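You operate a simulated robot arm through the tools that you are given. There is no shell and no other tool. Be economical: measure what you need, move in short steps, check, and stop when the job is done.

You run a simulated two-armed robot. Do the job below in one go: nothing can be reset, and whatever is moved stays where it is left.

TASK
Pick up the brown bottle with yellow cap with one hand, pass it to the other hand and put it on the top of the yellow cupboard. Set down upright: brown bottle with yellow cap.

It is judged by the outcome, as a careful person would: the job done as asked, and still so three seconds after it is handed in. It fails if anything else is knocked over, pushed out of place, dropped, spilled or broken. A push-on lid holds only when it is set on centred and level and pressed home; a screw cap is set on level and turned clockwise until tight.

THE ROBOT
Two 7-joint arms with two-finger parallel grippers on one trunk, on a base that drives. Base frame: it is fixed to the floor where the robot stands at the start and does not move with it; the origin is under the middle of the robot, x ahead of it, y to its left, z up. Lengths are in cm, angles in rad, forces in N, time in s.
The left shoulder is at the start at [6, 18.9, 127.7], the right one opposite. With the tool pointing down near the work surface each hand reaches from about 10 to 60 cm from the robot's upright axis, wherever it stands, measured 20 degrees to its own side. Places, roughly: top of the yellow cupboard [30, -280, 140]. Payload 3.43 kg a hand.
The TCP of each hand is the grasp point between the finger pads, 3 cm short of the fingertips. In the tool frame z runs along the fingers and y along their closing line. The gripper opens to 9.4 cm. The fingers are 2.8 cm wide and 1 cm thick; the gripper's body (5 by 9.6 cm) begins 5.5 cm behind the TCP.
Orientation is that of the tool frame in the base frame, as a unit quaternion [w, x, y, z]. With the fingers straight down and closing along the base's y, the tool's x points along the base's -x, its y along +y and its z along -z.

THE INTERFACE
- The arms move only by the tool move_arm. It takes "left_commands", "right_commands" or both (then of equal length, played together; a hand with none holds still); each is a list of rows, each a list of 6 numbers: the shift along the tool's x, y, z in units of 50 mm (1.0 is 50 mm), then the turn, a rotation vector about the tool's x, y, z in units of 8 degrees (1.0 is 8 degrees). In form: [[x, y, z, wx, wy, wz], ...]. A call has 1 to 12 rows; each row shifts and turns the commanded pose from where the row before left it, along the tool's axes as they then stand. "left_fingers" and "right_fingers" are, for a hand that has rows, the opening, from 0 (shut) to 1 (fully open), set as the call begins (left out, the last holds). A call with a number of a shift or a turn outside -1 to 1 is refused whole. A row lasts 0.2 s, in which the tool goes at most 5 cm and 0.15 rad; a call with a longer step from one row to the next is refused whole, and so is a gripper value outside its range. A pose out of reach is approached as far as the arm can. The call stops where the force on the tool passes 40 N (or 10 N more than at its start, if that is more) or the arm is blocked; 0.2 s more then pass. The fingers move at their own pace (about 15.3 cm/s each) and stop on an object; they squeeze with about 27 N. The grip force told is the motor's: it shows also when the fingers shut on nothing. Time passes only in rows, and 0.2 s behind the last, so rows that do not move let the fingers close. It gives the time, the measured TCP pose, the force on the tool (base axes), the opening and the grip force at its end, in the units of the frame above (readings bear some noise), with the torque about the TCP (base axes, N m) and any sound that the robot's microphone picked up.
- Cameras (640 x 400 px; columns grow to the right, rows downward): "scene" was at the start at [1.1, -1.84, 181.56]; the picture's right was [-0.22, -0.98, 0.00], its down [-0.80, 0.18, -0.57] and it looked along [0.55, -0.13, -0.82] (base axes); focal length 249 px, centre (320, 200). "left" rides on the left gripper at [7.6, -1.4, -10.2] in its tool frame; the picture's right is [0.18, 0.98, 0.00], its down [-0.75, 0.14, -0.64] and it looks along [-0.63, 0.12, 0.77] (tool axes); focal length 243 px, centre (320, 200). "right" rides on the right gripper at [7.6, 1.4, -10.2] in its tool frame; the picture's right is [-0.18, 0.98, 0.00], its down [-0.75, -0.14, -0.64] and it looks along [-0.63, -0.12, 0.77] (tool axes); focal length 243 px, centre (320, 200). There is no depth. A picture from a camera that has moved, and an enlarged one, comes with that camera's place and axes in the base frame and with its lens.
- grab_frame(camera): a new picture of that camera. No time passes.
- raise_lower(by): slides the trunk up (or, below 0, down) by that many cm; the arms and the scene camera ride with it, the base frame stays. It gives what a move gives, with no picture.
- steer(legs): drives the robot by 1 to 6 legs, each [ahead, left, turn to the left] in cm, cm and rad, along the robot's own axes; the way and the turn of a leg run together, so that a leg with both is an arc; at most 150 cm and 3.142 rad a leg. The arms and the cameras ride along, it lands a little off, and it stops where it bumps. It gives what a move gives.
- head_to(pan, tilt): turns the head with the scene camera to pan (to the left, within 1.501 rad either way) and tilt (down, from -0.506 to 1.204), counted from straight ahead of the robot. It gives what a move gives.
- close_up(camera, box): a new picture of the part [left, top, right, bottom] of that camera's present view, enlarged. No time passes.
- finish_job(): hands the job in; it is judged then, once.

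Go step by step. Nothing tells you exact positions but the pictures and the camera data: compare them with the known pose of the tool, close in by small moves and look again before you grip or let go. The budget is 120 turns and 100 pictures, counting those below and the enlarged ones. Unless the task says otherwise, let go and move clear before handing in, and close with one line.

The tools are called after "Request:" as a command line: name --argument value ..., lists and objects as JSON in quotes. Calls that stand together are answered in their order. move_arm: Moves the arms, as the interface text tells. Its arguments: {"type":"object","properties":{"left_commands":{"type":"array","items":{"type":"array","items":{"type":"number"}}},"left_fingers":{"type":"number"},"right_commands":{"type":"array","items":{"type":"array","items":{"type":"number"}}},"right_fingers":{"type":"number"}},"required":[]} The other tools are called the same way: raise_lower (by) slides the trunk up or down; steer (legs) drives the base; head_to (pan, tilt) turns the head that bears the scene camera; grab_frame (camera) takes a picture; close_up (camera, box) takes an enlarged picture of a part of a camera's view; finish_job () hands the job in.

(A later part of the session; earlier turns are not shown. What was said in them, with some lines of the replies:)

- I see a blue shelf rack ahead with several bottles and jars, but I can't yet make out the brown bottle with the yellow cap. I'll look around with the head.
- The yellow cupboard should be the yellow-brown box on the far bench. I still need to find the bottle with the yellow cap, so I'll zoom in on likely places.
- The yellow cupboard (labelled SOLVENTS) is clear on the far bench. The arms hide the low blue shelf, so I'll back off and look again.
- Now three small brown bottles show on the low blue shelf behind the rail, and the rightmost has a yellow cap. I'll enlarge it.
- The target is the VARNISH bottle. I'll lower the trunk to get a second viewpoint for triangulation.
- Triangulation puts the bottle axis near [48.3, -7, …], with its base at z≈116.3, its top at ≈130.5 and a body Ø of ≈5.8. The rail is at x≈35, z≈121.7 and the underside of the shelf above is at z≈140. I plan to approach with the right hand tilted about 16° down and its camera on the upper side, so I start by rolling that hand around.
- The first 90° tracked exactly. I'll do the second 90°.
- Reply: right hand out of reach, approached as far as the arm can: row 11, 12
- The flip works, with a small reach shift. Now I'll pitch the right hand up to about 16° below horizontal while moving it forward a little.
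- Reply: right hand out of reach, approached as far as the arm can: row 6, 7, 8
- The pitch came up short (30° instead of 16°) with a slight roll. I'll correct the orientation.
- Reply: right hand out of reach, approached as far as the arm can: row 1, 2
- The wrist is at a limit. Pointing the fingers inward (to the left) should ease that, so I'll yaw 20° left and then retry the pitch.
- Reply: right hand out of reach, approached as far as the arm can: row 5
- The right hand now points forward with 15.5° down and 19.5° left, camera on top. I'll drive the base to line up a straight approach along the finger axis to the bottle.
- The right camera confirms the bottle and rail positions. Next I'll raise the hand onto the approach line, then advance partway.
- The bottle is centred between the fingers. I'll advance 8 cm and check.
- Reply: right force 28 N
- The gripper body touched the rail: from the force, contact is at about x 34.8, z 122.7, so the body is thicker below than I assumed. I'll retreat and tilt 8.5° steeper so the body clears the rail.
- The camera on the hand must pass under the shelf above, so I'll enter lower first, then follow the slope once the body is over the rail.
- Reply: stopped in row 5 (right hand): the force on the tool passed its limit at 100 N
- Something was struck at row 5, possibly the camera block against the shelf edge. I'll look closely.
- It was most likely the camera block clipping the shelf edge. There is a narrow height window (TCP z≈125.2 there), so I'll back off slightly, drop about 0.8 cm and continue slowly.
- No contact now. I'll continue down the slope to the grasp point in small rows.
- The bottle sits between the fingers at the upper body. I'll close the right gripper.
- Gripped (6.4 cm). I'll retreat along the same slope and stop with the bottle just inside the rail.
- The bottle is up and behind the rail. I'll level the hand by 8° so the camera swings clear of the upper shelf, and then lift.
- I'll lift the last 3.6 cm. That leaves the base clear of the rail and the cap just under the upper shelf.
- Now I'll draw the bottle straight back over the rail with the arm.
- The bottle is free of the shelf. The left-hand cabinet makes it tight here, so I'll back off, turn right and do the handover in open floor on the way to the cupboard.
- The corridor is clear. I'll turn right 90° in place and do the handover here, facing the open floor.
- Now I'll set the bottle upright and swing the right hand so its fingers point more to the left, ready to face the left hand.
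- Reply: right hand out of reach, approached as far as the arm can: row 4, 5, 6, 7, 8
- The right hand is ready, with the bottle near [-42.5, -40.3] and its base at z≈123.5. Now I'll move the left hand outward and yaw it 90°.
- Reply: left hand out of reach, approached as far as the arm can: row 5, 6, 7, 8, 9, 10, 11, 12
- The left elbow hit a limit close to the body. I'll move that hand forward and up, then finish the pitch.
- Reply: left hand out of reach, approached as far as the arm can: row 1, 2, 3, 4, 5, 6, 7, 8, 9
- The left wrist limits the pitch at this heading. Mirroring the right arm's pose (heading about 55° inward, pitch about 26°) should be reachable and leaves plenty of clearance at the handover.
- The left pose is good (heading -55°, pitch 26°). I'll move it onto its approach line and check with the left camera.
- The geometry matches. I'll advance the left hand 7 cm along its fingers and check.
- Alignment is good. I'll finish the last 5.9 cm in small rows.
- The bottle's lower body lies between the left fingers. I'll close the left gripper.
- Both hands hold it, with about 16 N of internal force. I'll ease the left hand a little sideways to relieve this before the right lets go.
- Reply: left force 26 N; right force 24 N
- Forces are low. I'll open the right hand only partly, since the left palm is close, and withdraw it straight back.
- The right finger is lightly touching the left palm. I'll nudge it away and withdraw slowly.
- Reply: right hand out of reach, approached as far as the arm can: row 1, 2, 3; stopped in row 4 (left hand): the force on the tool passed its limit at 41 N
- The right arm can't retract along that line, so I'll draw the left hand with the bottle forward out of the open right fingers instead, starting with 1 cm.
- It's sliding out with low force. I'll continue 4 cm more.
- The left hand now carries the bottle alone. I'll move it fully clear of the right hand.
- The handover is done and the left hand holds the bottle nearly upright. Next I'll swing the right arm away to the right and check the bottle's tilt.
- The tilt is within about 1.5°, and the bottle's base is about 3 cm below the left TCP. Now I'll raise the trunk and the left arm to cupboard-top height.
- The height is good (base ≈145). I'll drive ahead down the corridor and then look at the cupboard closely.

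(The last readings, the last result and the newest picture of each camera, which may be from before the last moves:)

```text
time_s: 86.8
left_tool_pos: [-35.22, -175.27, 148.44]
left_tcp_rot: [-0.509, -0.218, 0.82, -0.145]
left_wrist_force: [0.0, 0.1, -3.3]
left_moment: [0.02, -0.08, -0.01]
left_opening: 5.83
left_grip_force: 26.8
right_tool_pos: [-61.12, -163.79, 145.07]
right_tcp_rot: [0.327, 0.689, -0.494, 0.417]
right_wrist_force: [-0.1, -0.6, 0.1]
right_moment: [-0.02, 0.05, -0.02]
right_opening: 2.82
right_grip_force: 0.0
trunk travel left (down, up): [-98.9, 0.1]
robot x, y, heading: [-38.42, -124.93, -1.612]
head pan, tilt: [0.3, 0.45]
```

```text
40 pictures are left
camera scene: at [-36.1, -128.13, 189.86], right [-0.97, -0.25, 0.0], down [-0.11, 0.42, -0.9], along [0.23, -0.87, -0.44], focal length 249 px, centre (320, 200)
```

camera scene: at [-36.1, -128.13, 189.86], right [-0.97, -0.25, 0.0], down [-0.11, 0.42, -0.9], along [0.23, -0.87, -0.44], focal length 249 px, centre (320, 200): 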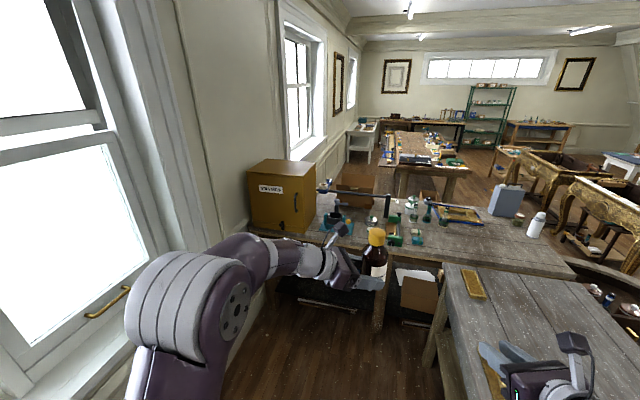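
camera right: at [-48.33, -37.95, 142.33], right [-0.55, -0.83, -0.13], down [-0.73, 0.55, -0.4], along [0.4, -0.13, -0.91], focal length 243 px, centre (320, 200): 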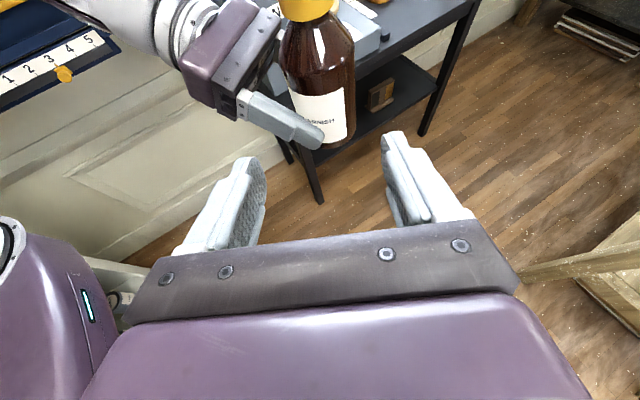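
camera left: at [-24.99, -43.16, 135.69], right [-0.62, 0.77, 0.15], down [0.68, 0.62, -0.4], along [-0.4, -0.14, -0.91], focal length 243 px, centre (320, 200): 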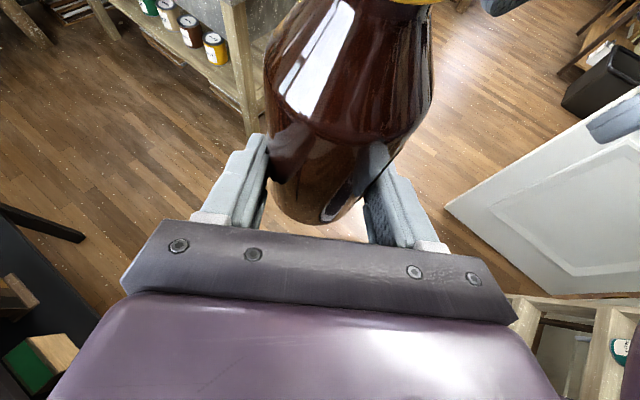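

The cupboard top spans roughly x 5–43 with its front edge near y -252 to -260. The left elbow needs clearance from the window wall, so I'll come in from the right with the heading turned left a bit.

Request:
steer --legs '[[35, 0, 0], [33, 25, 0], [0, 0, 0.45]]'

Request:
head_to --pan 0 --tilt 0.55

Request:
grab_frame --camera "scene"

```text
time_s: 92.5
left_tool_pos: [7.8, -236.6, 148.54]
left_tcp_rot: [-0.464, -0.394, 0.752, -0.254]
left_wrist_force: [-0.2, -0.2, -2.4]
left_moment: [0.06, -0.03, 0.01]
left_opening: 5.84
left_grip_force: 27.1
right_tool_pos: [-20.6, -237.58, 145.1]
right_tcp_rot: [0.226, 0.782, -0.329, 0.479]
right_wrist_force: [-0.4, -0.4, -0.5]
right_moment: [0.01, 0.01, 0.0]
right_opening: 2.83
right_grip_force: 0.1
trunk travel left (down, up): [-98.9, 0.1]
robot x, y, heading: [-16.82, -192.88, -1.17]
head pan, tilt: [0.3, 0.45]
```

```text
time_s: 93.3
left_tool_pos: [8.01, -236.8, 148.45]
left_tcp_rot: [-0.464, -0.394, 0.751, -0.255]
left_wrist_force: [-0.4, -0.3, -4.2]
left_moment: [0.08, 0.02, -0.01]
left_opening: 5.87
left_grip_force: 27.0
right_tool_pos: [-20.35, -237.55, 145.08]
right_tcp_rot: [0.227, 0.782, -0.33, 0.478]
right_wrist_force: [0.3, -0.8, -0.5]
right_moment: [0.0, 0.01, 0.02]
right_opening: 2.8
right_grip_force: 0.0
trunk travel left (down, up): [-98.9, 0.1]
robot x, y, heading: [-17.0, -192.99, -1.171]
head pan, tilt: [0.0, 0.55]
```

```text
39 pictures are left
camera scene: at [-15.7, -195.91, 188.97], right [-0.92, -0.39, 0.0], down [-0.21, 0.48, -0.85], along [0.33, -0.78, -0.52], focal length 249 px, centre (320, 200)
```

scene: 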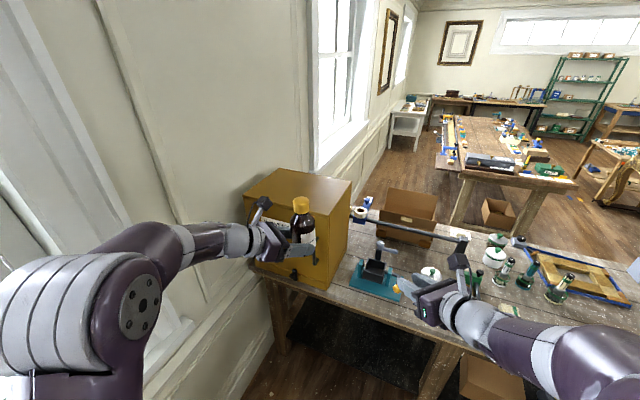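

Request:
close_up --camera "scene" --box '[220, 150, 380, 250]'

Request:
close_up --camera "scene" --box '[0, 180, 320, 380]'

```text
4.00 times, centred on (300, 200) of scene
camera zoom: at [-15.7, -195.91, 188.97], right [-0.92, -0.39, 0.0], down [-0.21, 0.48, -0.85], along [0.33, -0.78, -0.52], focal length 997 px, centre (400, 200)
```

zoom: 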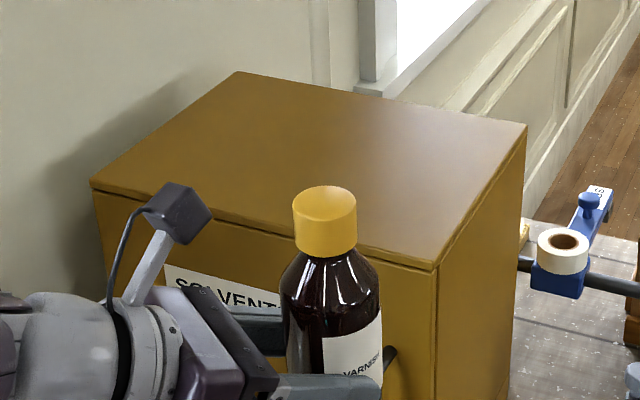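

```text
2.00 times, centred on (160, 280) of scene
camera zoom: at [-15.7, -195.91, 188.97], right [-0.92, -0.39, 0.0], down [-0.21, 0.48, -0.85], along [0.33, -0.78, -0.52], focal length 498 px, centre (640, 40)
```

zoom: 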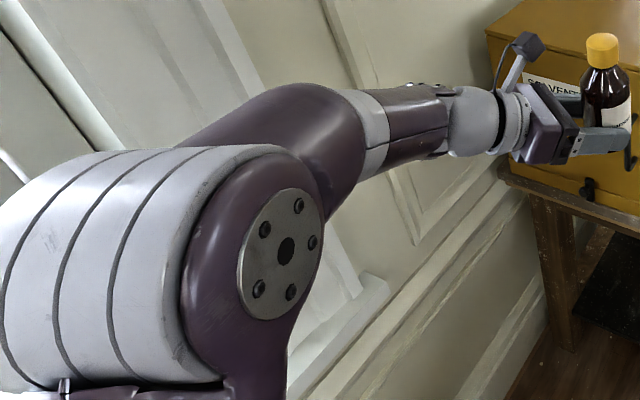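

Cupboard corners fit a top face with x≈10–49, front edge y≈-265 and height ≈136–140. I'll drive closer with the bottle held above that height.

Request:
steer --legs '[[26, -4, 0]]'

Request:
grab_frame --camera "scene"

Request:
grab_frame --camera "left"

```text
time_s: 95.2
left_tool_pos: [14.45, -261.97, 148.49]
left_tcp_rot: [-0.465, -0.393, 0.751, -0.255]
left_wrist_force: [-0.4, 0.4, -3.4]
left_moment: [0.04, -0.04, 0.02]
left_opening: 5.87
left_grip_force: 27.1
right_tool_pos: [-13.94, -262.92, 145.07]
right_tcp_rot: [0.227, 0.781, -0.328, 0.48]
right_wrist_force: [0.4, 0.1, 0.2]
right_moment: [0.01, -0.02, 0.01]
right_opening: 2.81
right_grip_force: 0.1
trunk travel left (down, up): [-98.9, 0.1]
robot x, y, heading: [-10.33, -218.69, -1.174]
head pan, tilt: [0.0, 0.55]
```

```text
36 pictures are left
camera scene: at [-9.23, -221.11, 188.98], right [-0.92, -0.39, 0.0], down [-0.2, 0.48, -0.85], along [0.33, -0.79, -0.52], focal length 249 px, centre (320, 200)
```

scene: 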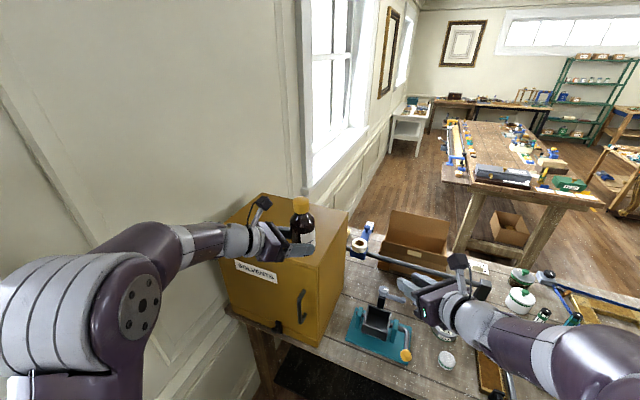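

```text
35 pictures are left
camera left: at [18.74, -257.77, 159.92], right [-0.86, 0.49, 0.15], down [0.4, 0.83, -0.4], along [-0.32, -0.28, -0.91], focal length 243 px, centre (320, 200)
```

left: 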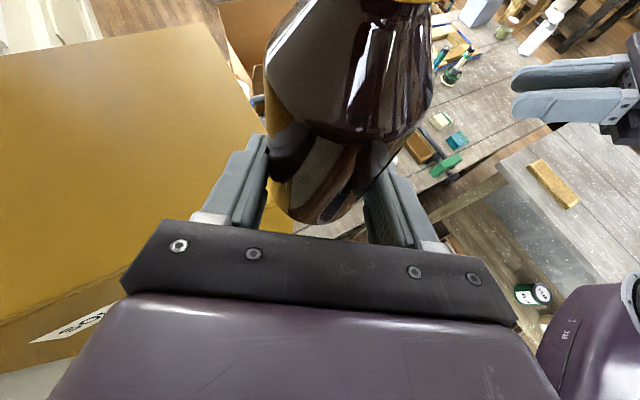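

Request:
close_up --camera "scene" --box '[200, 170, 376, 280]'

```text
3.64 times, centred on (288, 225) of scene
camera zoom: at [-9.23, -221.11, 188.98], right [-0.92, -0.39, 0.0], down [-0.2, 0.48, -0.85], along [0.33, -0.79, -0.52], focal length 906 px, centre (436, 109)
```

zoom: 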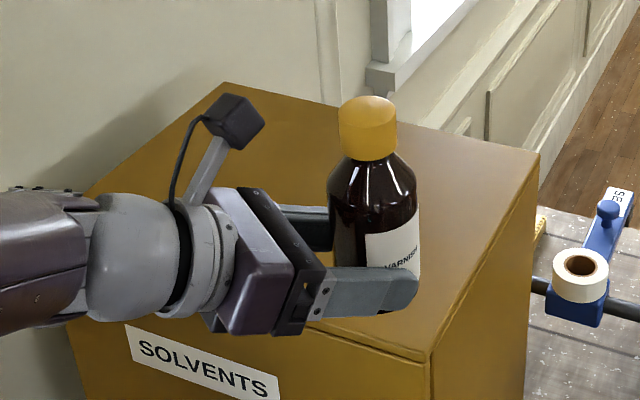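

Triangulation gives the top at z≈135.3, the front edge at y≈-266.8 and the right edge at x≈10.7. The bottle axis is at (13.3, -263.6), so I'll reach it in to about (18, -273.5) with the arm.

Request:
move_arm --left_commands '[[0.114, -0.472, 0.253, 0, 0, 0], [0.114, -0.472, 0.253, 0, 0, 0], [0.114, -0.472, 0.253, 0, 0, 0], [0.114, -0.472, 0.253, 0, 0, 0], [0, 0, 0, 0, 0, 0]]'

Request:
close_up --camera "scene" --box '[200, 170, 376, 280]'

```text
time_s: 96.4
left_tool_pos: [19.25, -272.19, 148.34]
left_tcp_rot: [-0.464, -0.393, 0.752, -0.253]
left_wrist_force: [-0.7, 0.0, -2.5]
left_moment: [0.03, -0.08, 0.04]
left_opening: 5.87
left_grip_force: 26.9
right_tool_pos: [-13.95, -263.0, 144.99]
right_tcp_rot: [0.227, 0.781, -0.329, 0.479]
right_wrist_force: [-0.2, 0.1, -0.1]
right_moment: [-0.02, -0.01, 0.05]
right_opening: 2.82
right_grip_force: 0.0
trunk travel left (down, up): [-98.9, 0.1]
robot x, y, heading: [-10.52, -218.14, -1.167]
head pan, tilt: [0.0, 0.55]
```

```text
3.64 times, centred on (288, 225) of scene
camera zoom: at [-9.17, -221.39, 188.97], right [-0.92, -0.39, 0.0], down [-0.2, 0.48, -0.85], along [0.33, -0.79, -0.52], focal length 906 px, centre (436, 109)
```

zoom: 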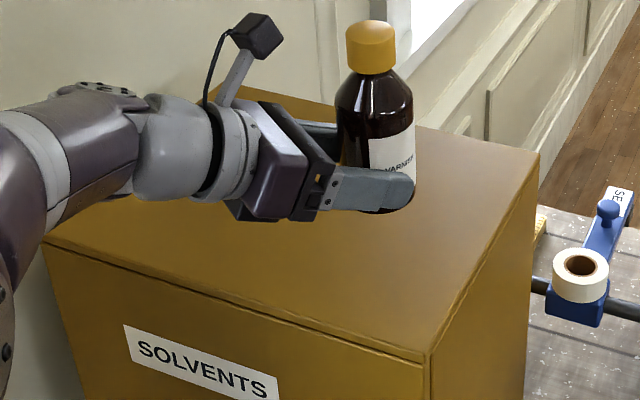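

The bottle is upright and well over the top. I'll lower it 8 cm and check.

Request:
move_arm --left_commands '[[-0.36, 0.008, 0.175, 0, 0, 0], [-0.36, 0.008, 0.175, 0, 0, 0], [-0.36, 0.008, 0.175, 0, 0, 0], [-0.36, 0.008, 0.175, 0, 0, 0], [0, 0, 0, 0, 0, 0]]'

Request:
close_up --camera "scene" --box '[220, 170, 380, 270]'

Request:
grab_frame --camera "right"

```text
time_s: 97.6
left_tool_pos: [19.29, -272.29, 140.41]
left_tcp_rot: [-0.464, -0.393, 0.752, -0.254]
left_wrist_force: [0.2, -0.6, -2.8]
left_moment: [0.07, -0.02, -0.01]
left_opening: 5.86
left_grip_force: 27.0
right_tool_pos: [-13.81, -263.1, 145.05]
right_tcp_rot: [0.227, 0.781, -0.329, 0.479]
right_wrist_force: [0.7, -0.2, 0.0]
right_moment: [-0.03, 0.04, 0.0]
right_opening: 2.8
right_grip_force: 0.0
trunk travel left (down, up): [-98.9, 0.1]
robot x, y, heading: [-10.5, -218.41, -1.17]
head pan, tilt: [0.0, 0.55]
```

```text
4.00 times, centred on (300, 220) of scene
camera zoom: at [-9.12, -221.51, 188.97], right [-0.92, -0.39, 0.0], down [-0.2, 0.48, -0.85], along [0.33, -0.78, -0.52], focal length 997 px, centre (400, 120)
```

zoom: 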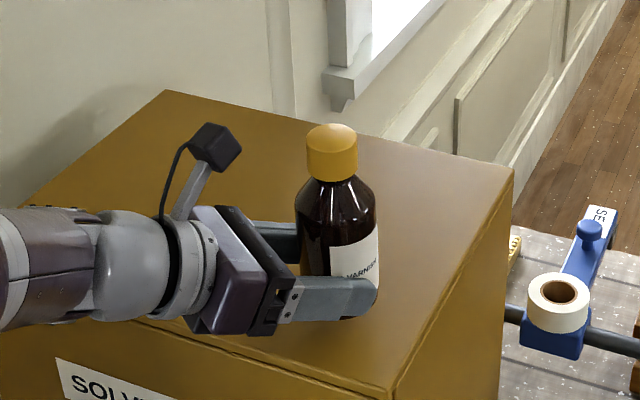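

```text
31 pictures are left
camera right: at [-18.54, -259.56, 156.39], right [-0.78, -0.61, -0.13], down [-0.53, 0.75, -0.4], along [0.34, -0.24, -0.91], focal length 243 px, centre (320, 200)
```

right: 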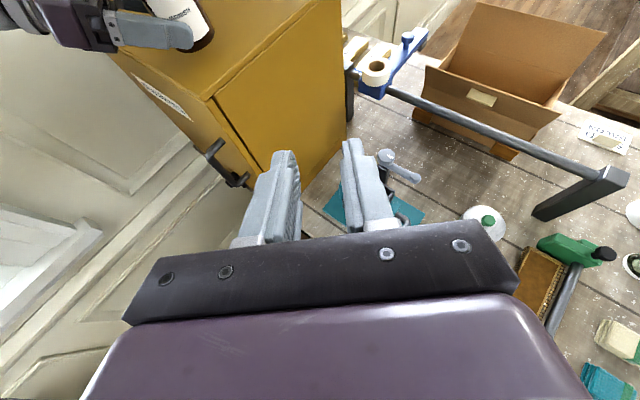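

About 2 cm remain, so I'll lower in 4 mm rows and watch the force.

Request:
move_arm --left_commands '[[-0.072, 0.002, 0.035, 0, 0, 0], [-0.072, 0.002, 0.035, 0, 0, 0], [-0.072, 0.002, 0.035, 0, 0, 0], [-0.072, 0.002, 0.035, 0, 0, 0], [0, 0, 0, 0, 0, 0]]'

```text
time_s: 98.8
left_tool_pos: [19.13, -272.38, 138.79]
left_tcp_rot: [-0.464, -0.394, 0.752, -0.254]
left_wrist_force: [-0.3, -0.5, -3.3]
left_moment: [0.05, -0.02, 0.0]
left_opening: 5.86
left_grip_force: 27.1
right_tool_pos: [-13.88, -263.08, 144.93]
right_tcp_rot: [0.227, 0.781, -0.329, 0.479]
right_wrist_force: [-0.9, 0.8, -0.7]
right_moment: [0.03, -0.02, 0.02]
right_opening: 2.85
right_grip_force: 0.1
trunk travel left (down, up): [-98.9, 0.1]
robot x, y, heading: [-10.58, -218.86, -1.168]
head pan, tilt: [0.0, 0.55]
```

Request:
move_arm --left_commands '[[-0.054, 0.001, 0.026, 0, 0, 0], [-0.054, 0.001, 0.026, 0, 0, 0], [0, 0, 0, 0, 0, 0]]'

Request:
close_up --camera "scene" --box '[260, 180, 340, 260]'

Request:
close_up --camera "right" --box '[60, 0, 260, 125]'

```text
time_s: 99.6
left_tool_pos: [19.11, -272.33, 138.49]
left_tcp_rot: [-0.465, -0.393, 0.751, -0.256]
left_wrist_force: [3.4, -6.8, 17.4]
left_moment: [0.02, 0.45, 0.17]
left_opening: 5.86
left_grip_force: 27.0
right_tool_pos: [-13.93, -262.99, 145.19]
right_tcp_rot: [0.226, 0.782, -0.329, 0.479]
right_wrist_force: [0.1, -0.8, -0.2]
right_moment: [0.03, -0.02, -0.02]
right_opening: 2.83
right_grip_force: 0.0
trunk travel left (down, up): [-98.9, 0.1]
robot x, y, heading: [-10.46, -218.72, -1.168]
head pan, tilt: [0.0, 0.55]
```

```text
5.00 times, centred on (300, 220) of scene
camera zoom: at [-9.21, -221.4, 188.99], right [-0.92, -0.39, 0.0], down [-0.2, 0.48, -0.85], along [0.33, -0.79, -0.52], focal length 1246 px, centre (420, 100)
```

zoom: 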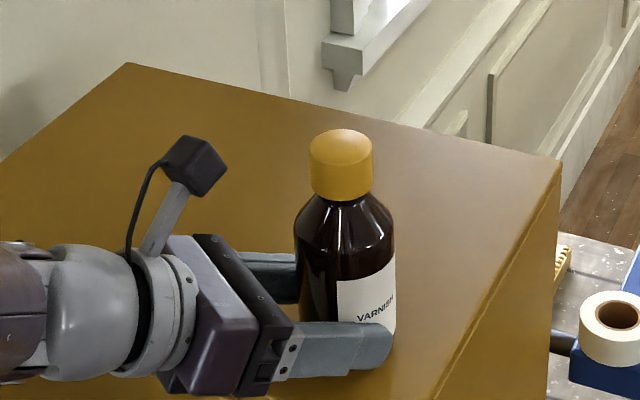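

```text
3.20 times, centred on (160, 62) of right
camera zoom: at [-18.62, -259.48, 156.44], right [-0.78, -0.61, -0.13], down [-0.53, 0.75, -0.4], along [0.34, -0.25, -0.91], focal length 776 px, centre (832, 640)
```

zoom: 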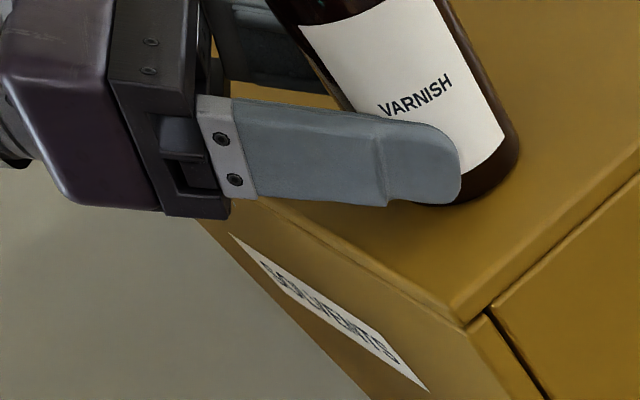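

The bottle's base is touching (about 20 N) with contact toward one edge, so it is tilted about 1.5°. I'll level it and ease the push slightly.

Request:
move_arm --left_commands '[[0.02, 0, -0.01, -0.083, 0, -0.17], [0, 0, 0, 0, 0, 0]]'

```text
time_s: 100.2
left_tool_pos: [19.04, -272.2, 138.24]
left_tcp_rot: [-0.47, -0.4, 0.748, -0.245]
left_wrist_force: [1.4, -4.9, 10.7]
left_moment: [-0.36, -0.35, -0.04]
left_opening: 5.86
left_grip_force: 27.0
right_tool_pos: [-13.93, -263.01, 145.09]
right_tcp_rot: [0.226, 0.782, -0.329, 0.479]
right_wrist_force: [0.2, -0.1, 0.0]
right_moment: [-0.01, 0.0, 0.01]
right_opening: 2.84
right_grip_force: 0.0
trunk travel left (down, up): [-98.9, 0.1]
robot x, y, heading: [-10.48, -218.33, -1.168]
head pan, tilt: [0.0, 0.55]
```

Slightly over-corrected, so I'll go back about half of it.

Request:
move_arm --left_commands '[[0, 0, 0, 0.037, 0, 0.077], [0, 0, 0, 0, 0, 0]]'

```text
time_s: 100.8
left_tool_pos: [19.08, -272.04, 138.38]
left_tcp_rot: [-0.467, -0.396, 0.75, -0.248]
left_wrist_force: [1.3, -3.9, 6.3]
left_moment: [0.06, 0.14, 0.06]
left_opening: 5.85
left_grip_force: 27.4
right_tool_pos: [-13.83, -263.08, 145.01]
right_tcp_rot: [0.226, 0.782, -0.329, 0.479]
right_wrist_force: [-0.5, -0.7, -0.3]
right_moment: [0.0, 0.0, -0.03]
right_opening: 2.8
right_grip_force: 0.0
trunk travel left (down, up): [-98.9, 0.1]
robot x, y, heading: [-10.73, -218.61, -1.169]
head pan, tilt: [0.0, 0.55]
```

The bottle is seated flat with near-zero moment. I'll open the left hand.

Request:
move_arm --left_commands '[[0, 0, 0, 0, 0, 0], [0, 0, 0, 0, 0, 0], [0, 0, 0, 0, 0, 0]]' --left_fingers 1

Request:
close_up --camera "scene" --box '[240, 180, 368, 260]'

Request:
grab_frame --camera "left"

```text
time_s: 101.6
left_tool_pos: [19.02, -272.17, 138.35]
left_tcp_rot: [-0.467, -0.397, 0.75, -0.249]
left_wrist_force: [1.0, 0.1, 1.0]
left_moment: [0.01, 0.01, -0.03]
left_opening: 9.42
left_grip_force: 0.1
right_tool_pos: [-13.86, -263.0, 144.99]
right_tcp_rot: [0.227, 0.781, -0.33, 0.479]
right_wrist_force: [0.1, -0.6, 0.8]
right_moment: [-0.02, -0.03, 0.0]
right_opening: 2.83
right_grip_force: 0.0
trunk travel left (down, up): [-98.9, 0.1]
robot x, y, heading: [-10.56, -217.93, -1.168]
head pan, tilt: [0.0, 0.55]
```

```text
5.00 times, centred on (304, 220) of scene
camera zoom: at [-9.16, -221.44, 188.97], right [-0.92, -0.39, 0.0], down [-0.2, 0.48, -0.85], along [0.33, -0.78, -0.52], focal length 1246 px, centre (400, 100)
```

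zoom: 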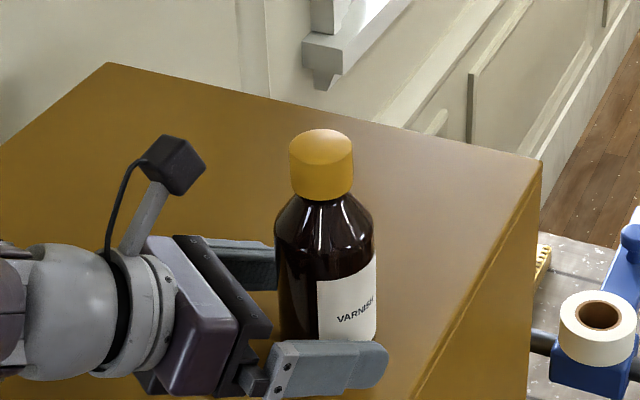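

```text
27 pictures are left
camera left: at [23.57, -268.01, 149.74], right [-0.86, 0.48, 0.16], down [0.39, 0.83, -0.39], along [-0.33, -0.28, -0.9], focal length 243 px, centre (320, 200)
```

left: 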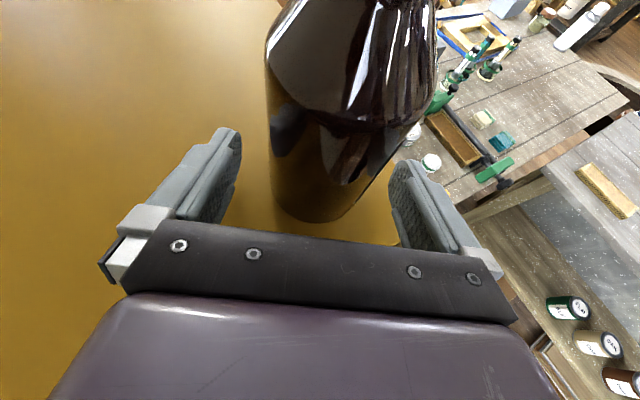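

The bottle stands on its own. I'll withdraw the left hand back along its fingers in small rows.

Request:
move_arm --left_commands '[[0, 0, -0.15, 0, 0, 0], [0, 0, -0.2, 0, 0, 0], [0, 0, -0.2, 0, 0, 0], [0, 0, 0, 0, 0, 0]]'

```text
time_s: 102.6
left_tool_pos: [20.51, -270.16, 139.42]
left_tcp_rot: [-0.467, -0.397, 0.75, -0.249]
left_wrist_force: [-0.2, -0.3, -0.2]
left_moment: [0.0, 0.02, 0.04]
left_opening: 9.38
left_grip_force: 0.0
right_tool_pos: [-13.96, -263.07, 145.12]
right_tcp_rot: [0.227, 0.781, -0.329, 0.479]
right_wrist_force: [0.0, 0.5, -0.4]
right_moment: [0.03, 0.01, -0.03]
right_opening: 2.82
right_grip_force: 0.1
trunk travel left (down, up): [-98.9, 0.1]
robot x, y, heading: [-10.62, -218.4, -1.173]
head pan, tilt: [0.0, 0.55]
```

Tracking is clean, so I'll continue withdrawing.

Request:
move_arm --left_commands '[[0, 0, -0.3, 0, 0, 0], [0, 0, -0.4, 0, 0, 0], [0, 0, -0.4, 0, 0, 0], [0, 0, -0.4, 0, 0, 0], [0, 0, -0.4, 0, 0, 0], [0, 0, 0, 0, 0, 0]]'

Request:
grab_frame --camera "scene"

Request:
close_up --camera "scene" --box '[240, 180, 368, 260]'

```text
time_s: 104.0
left_tool_pos: [21.45, -266.59, 141.21]
left_tcp_rot: [-0.462, -0.4, 0.751, -0.251]
left_wrist_force: [-0.8, -0.1, -0.4]
left_moment: [0.01, 0.01, 0.01]
left_opening: 9.41
left_grip_force: 0.0
left hand out of reach, approached as far as the arm can: row 2, 3, 4, 5
right_tool_pos: [-13.92, -263.0, 145.09]
right_tcp_rot: [0.227, 0.781, -0.33, 0.479]
right_wrist_force: [0.1, 0.2, 0.4]
right_moment: [-0.02, -0.02, 0.02]
right_opening: 2.82
right_grip_force: 0.0
trunk travel left (down, up): [-98.9, 0.1]
robot x, y, heading: [-10.42, -218.25, -1.168]
head pan, tilt: [0.0, 0.55]
```

```text
26 pictures are left
camera scene: at [-9.17, -221.4, 188.97], right [-0.92, -0.39, 0.0], down [-0.2, 0.48, -0.85], along [0.33, -0.78, -0.52], focal length 249 px, centre (320, 200)
```

scene: 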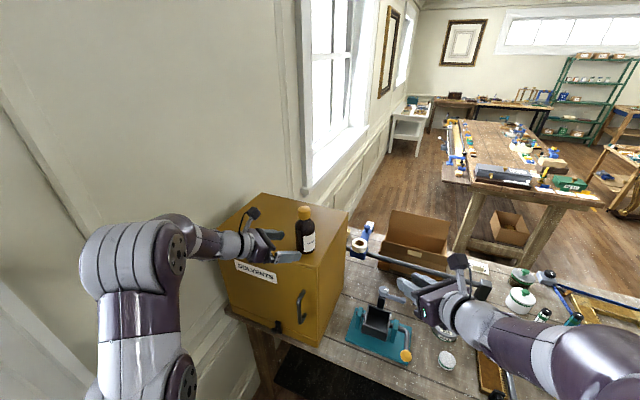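

```text
5.00 times, centred on (304, 220) of scene
camera zoom: at [-9.17, -221.4, 188.97], right [-0.92, -0.39, 0.0], down [-0.2, 0.48, -0.85], along [0.33, -0.78, -0.52], focal length 1246 px, centre (400, 100)
```

zoom: 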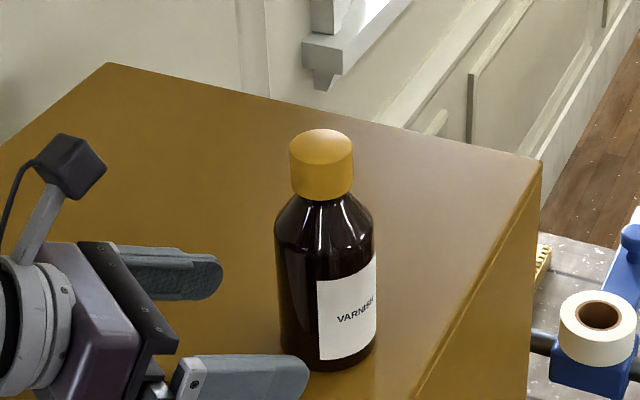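

The hand is clear and the bottle stands upright. I'll back the base off to finish well away.

Request:
steer --legs '[[-18, 0, 0]]'

Request:
grab_frame --camera "scene"

Request:
close_up --camera "scene" --box '[230, 150, 390, 250]'

```text
time_s: 105.5
left_tool_pos: [14.6, -251.0, 140.98]
left_tcp_rot: [-0.462, -0.399, 0.752, -0.248]
left_wrist_force: [-0.2, 0.9, -0.6]
left_moment: [0.0, -0.01, -0.06]
left_opening: 9.37
left_grip_force: 0.0
right_tool_pos: [-20.77, -247.28, 144.97]
right_tcp_rot: [0.227, 0.781, -0.332, 0.477]
right_wrist_force: [0.9, -0.8, 0.7]
right_moment: [-0.01, 0.01, 0.05]
right_opening: 2.83
right_grip_force: 0.0
trunk travel left (down, up): [-98.9, 0.1]
robot x, y, heading: [-17.21, -202.23, -1.172]
head pan, tilt: [0.0, 0.55]
```

```text
24 pictures are left
camera scene: at [-15.77, -205.81, 188.95], right [-0.92, -0.39, 0.0], down [-0.2, 0.48, -0.85], along [0.33, -0.78, -0.53], focal length 249 px, centre (320, 200)
```

scene: 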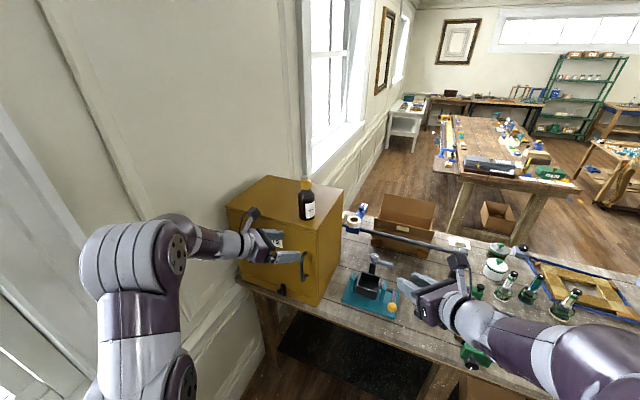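

```text
4.00 times, centred on (310, 200) of scene
camera zoom: at [-15.77, -205.81, 188.95], right [-0.92, -0.39, 0.0], down [-0.2, 0.48, -0.85], along [0.33, -0.78, -0.53], focal length 997 px, centre (360, 200)
```

zoom: 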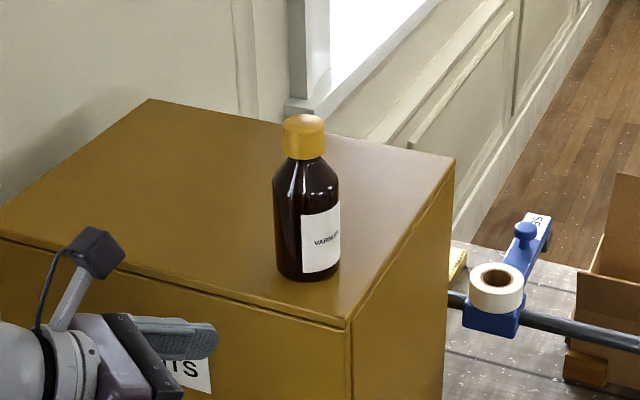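

The brown bottle with the yellow cap stands upright on top of the yellow cupboard. Both hands are clear, so I'm handing in.

Request:
finish_job

```text
The job is handed in.
```

The brown bottle with the yellow cap was picked up with the right hand, passed to the left, and set upright on top of the yellow cupboard; in the last picture before hand-in it was standing with both hands clear.
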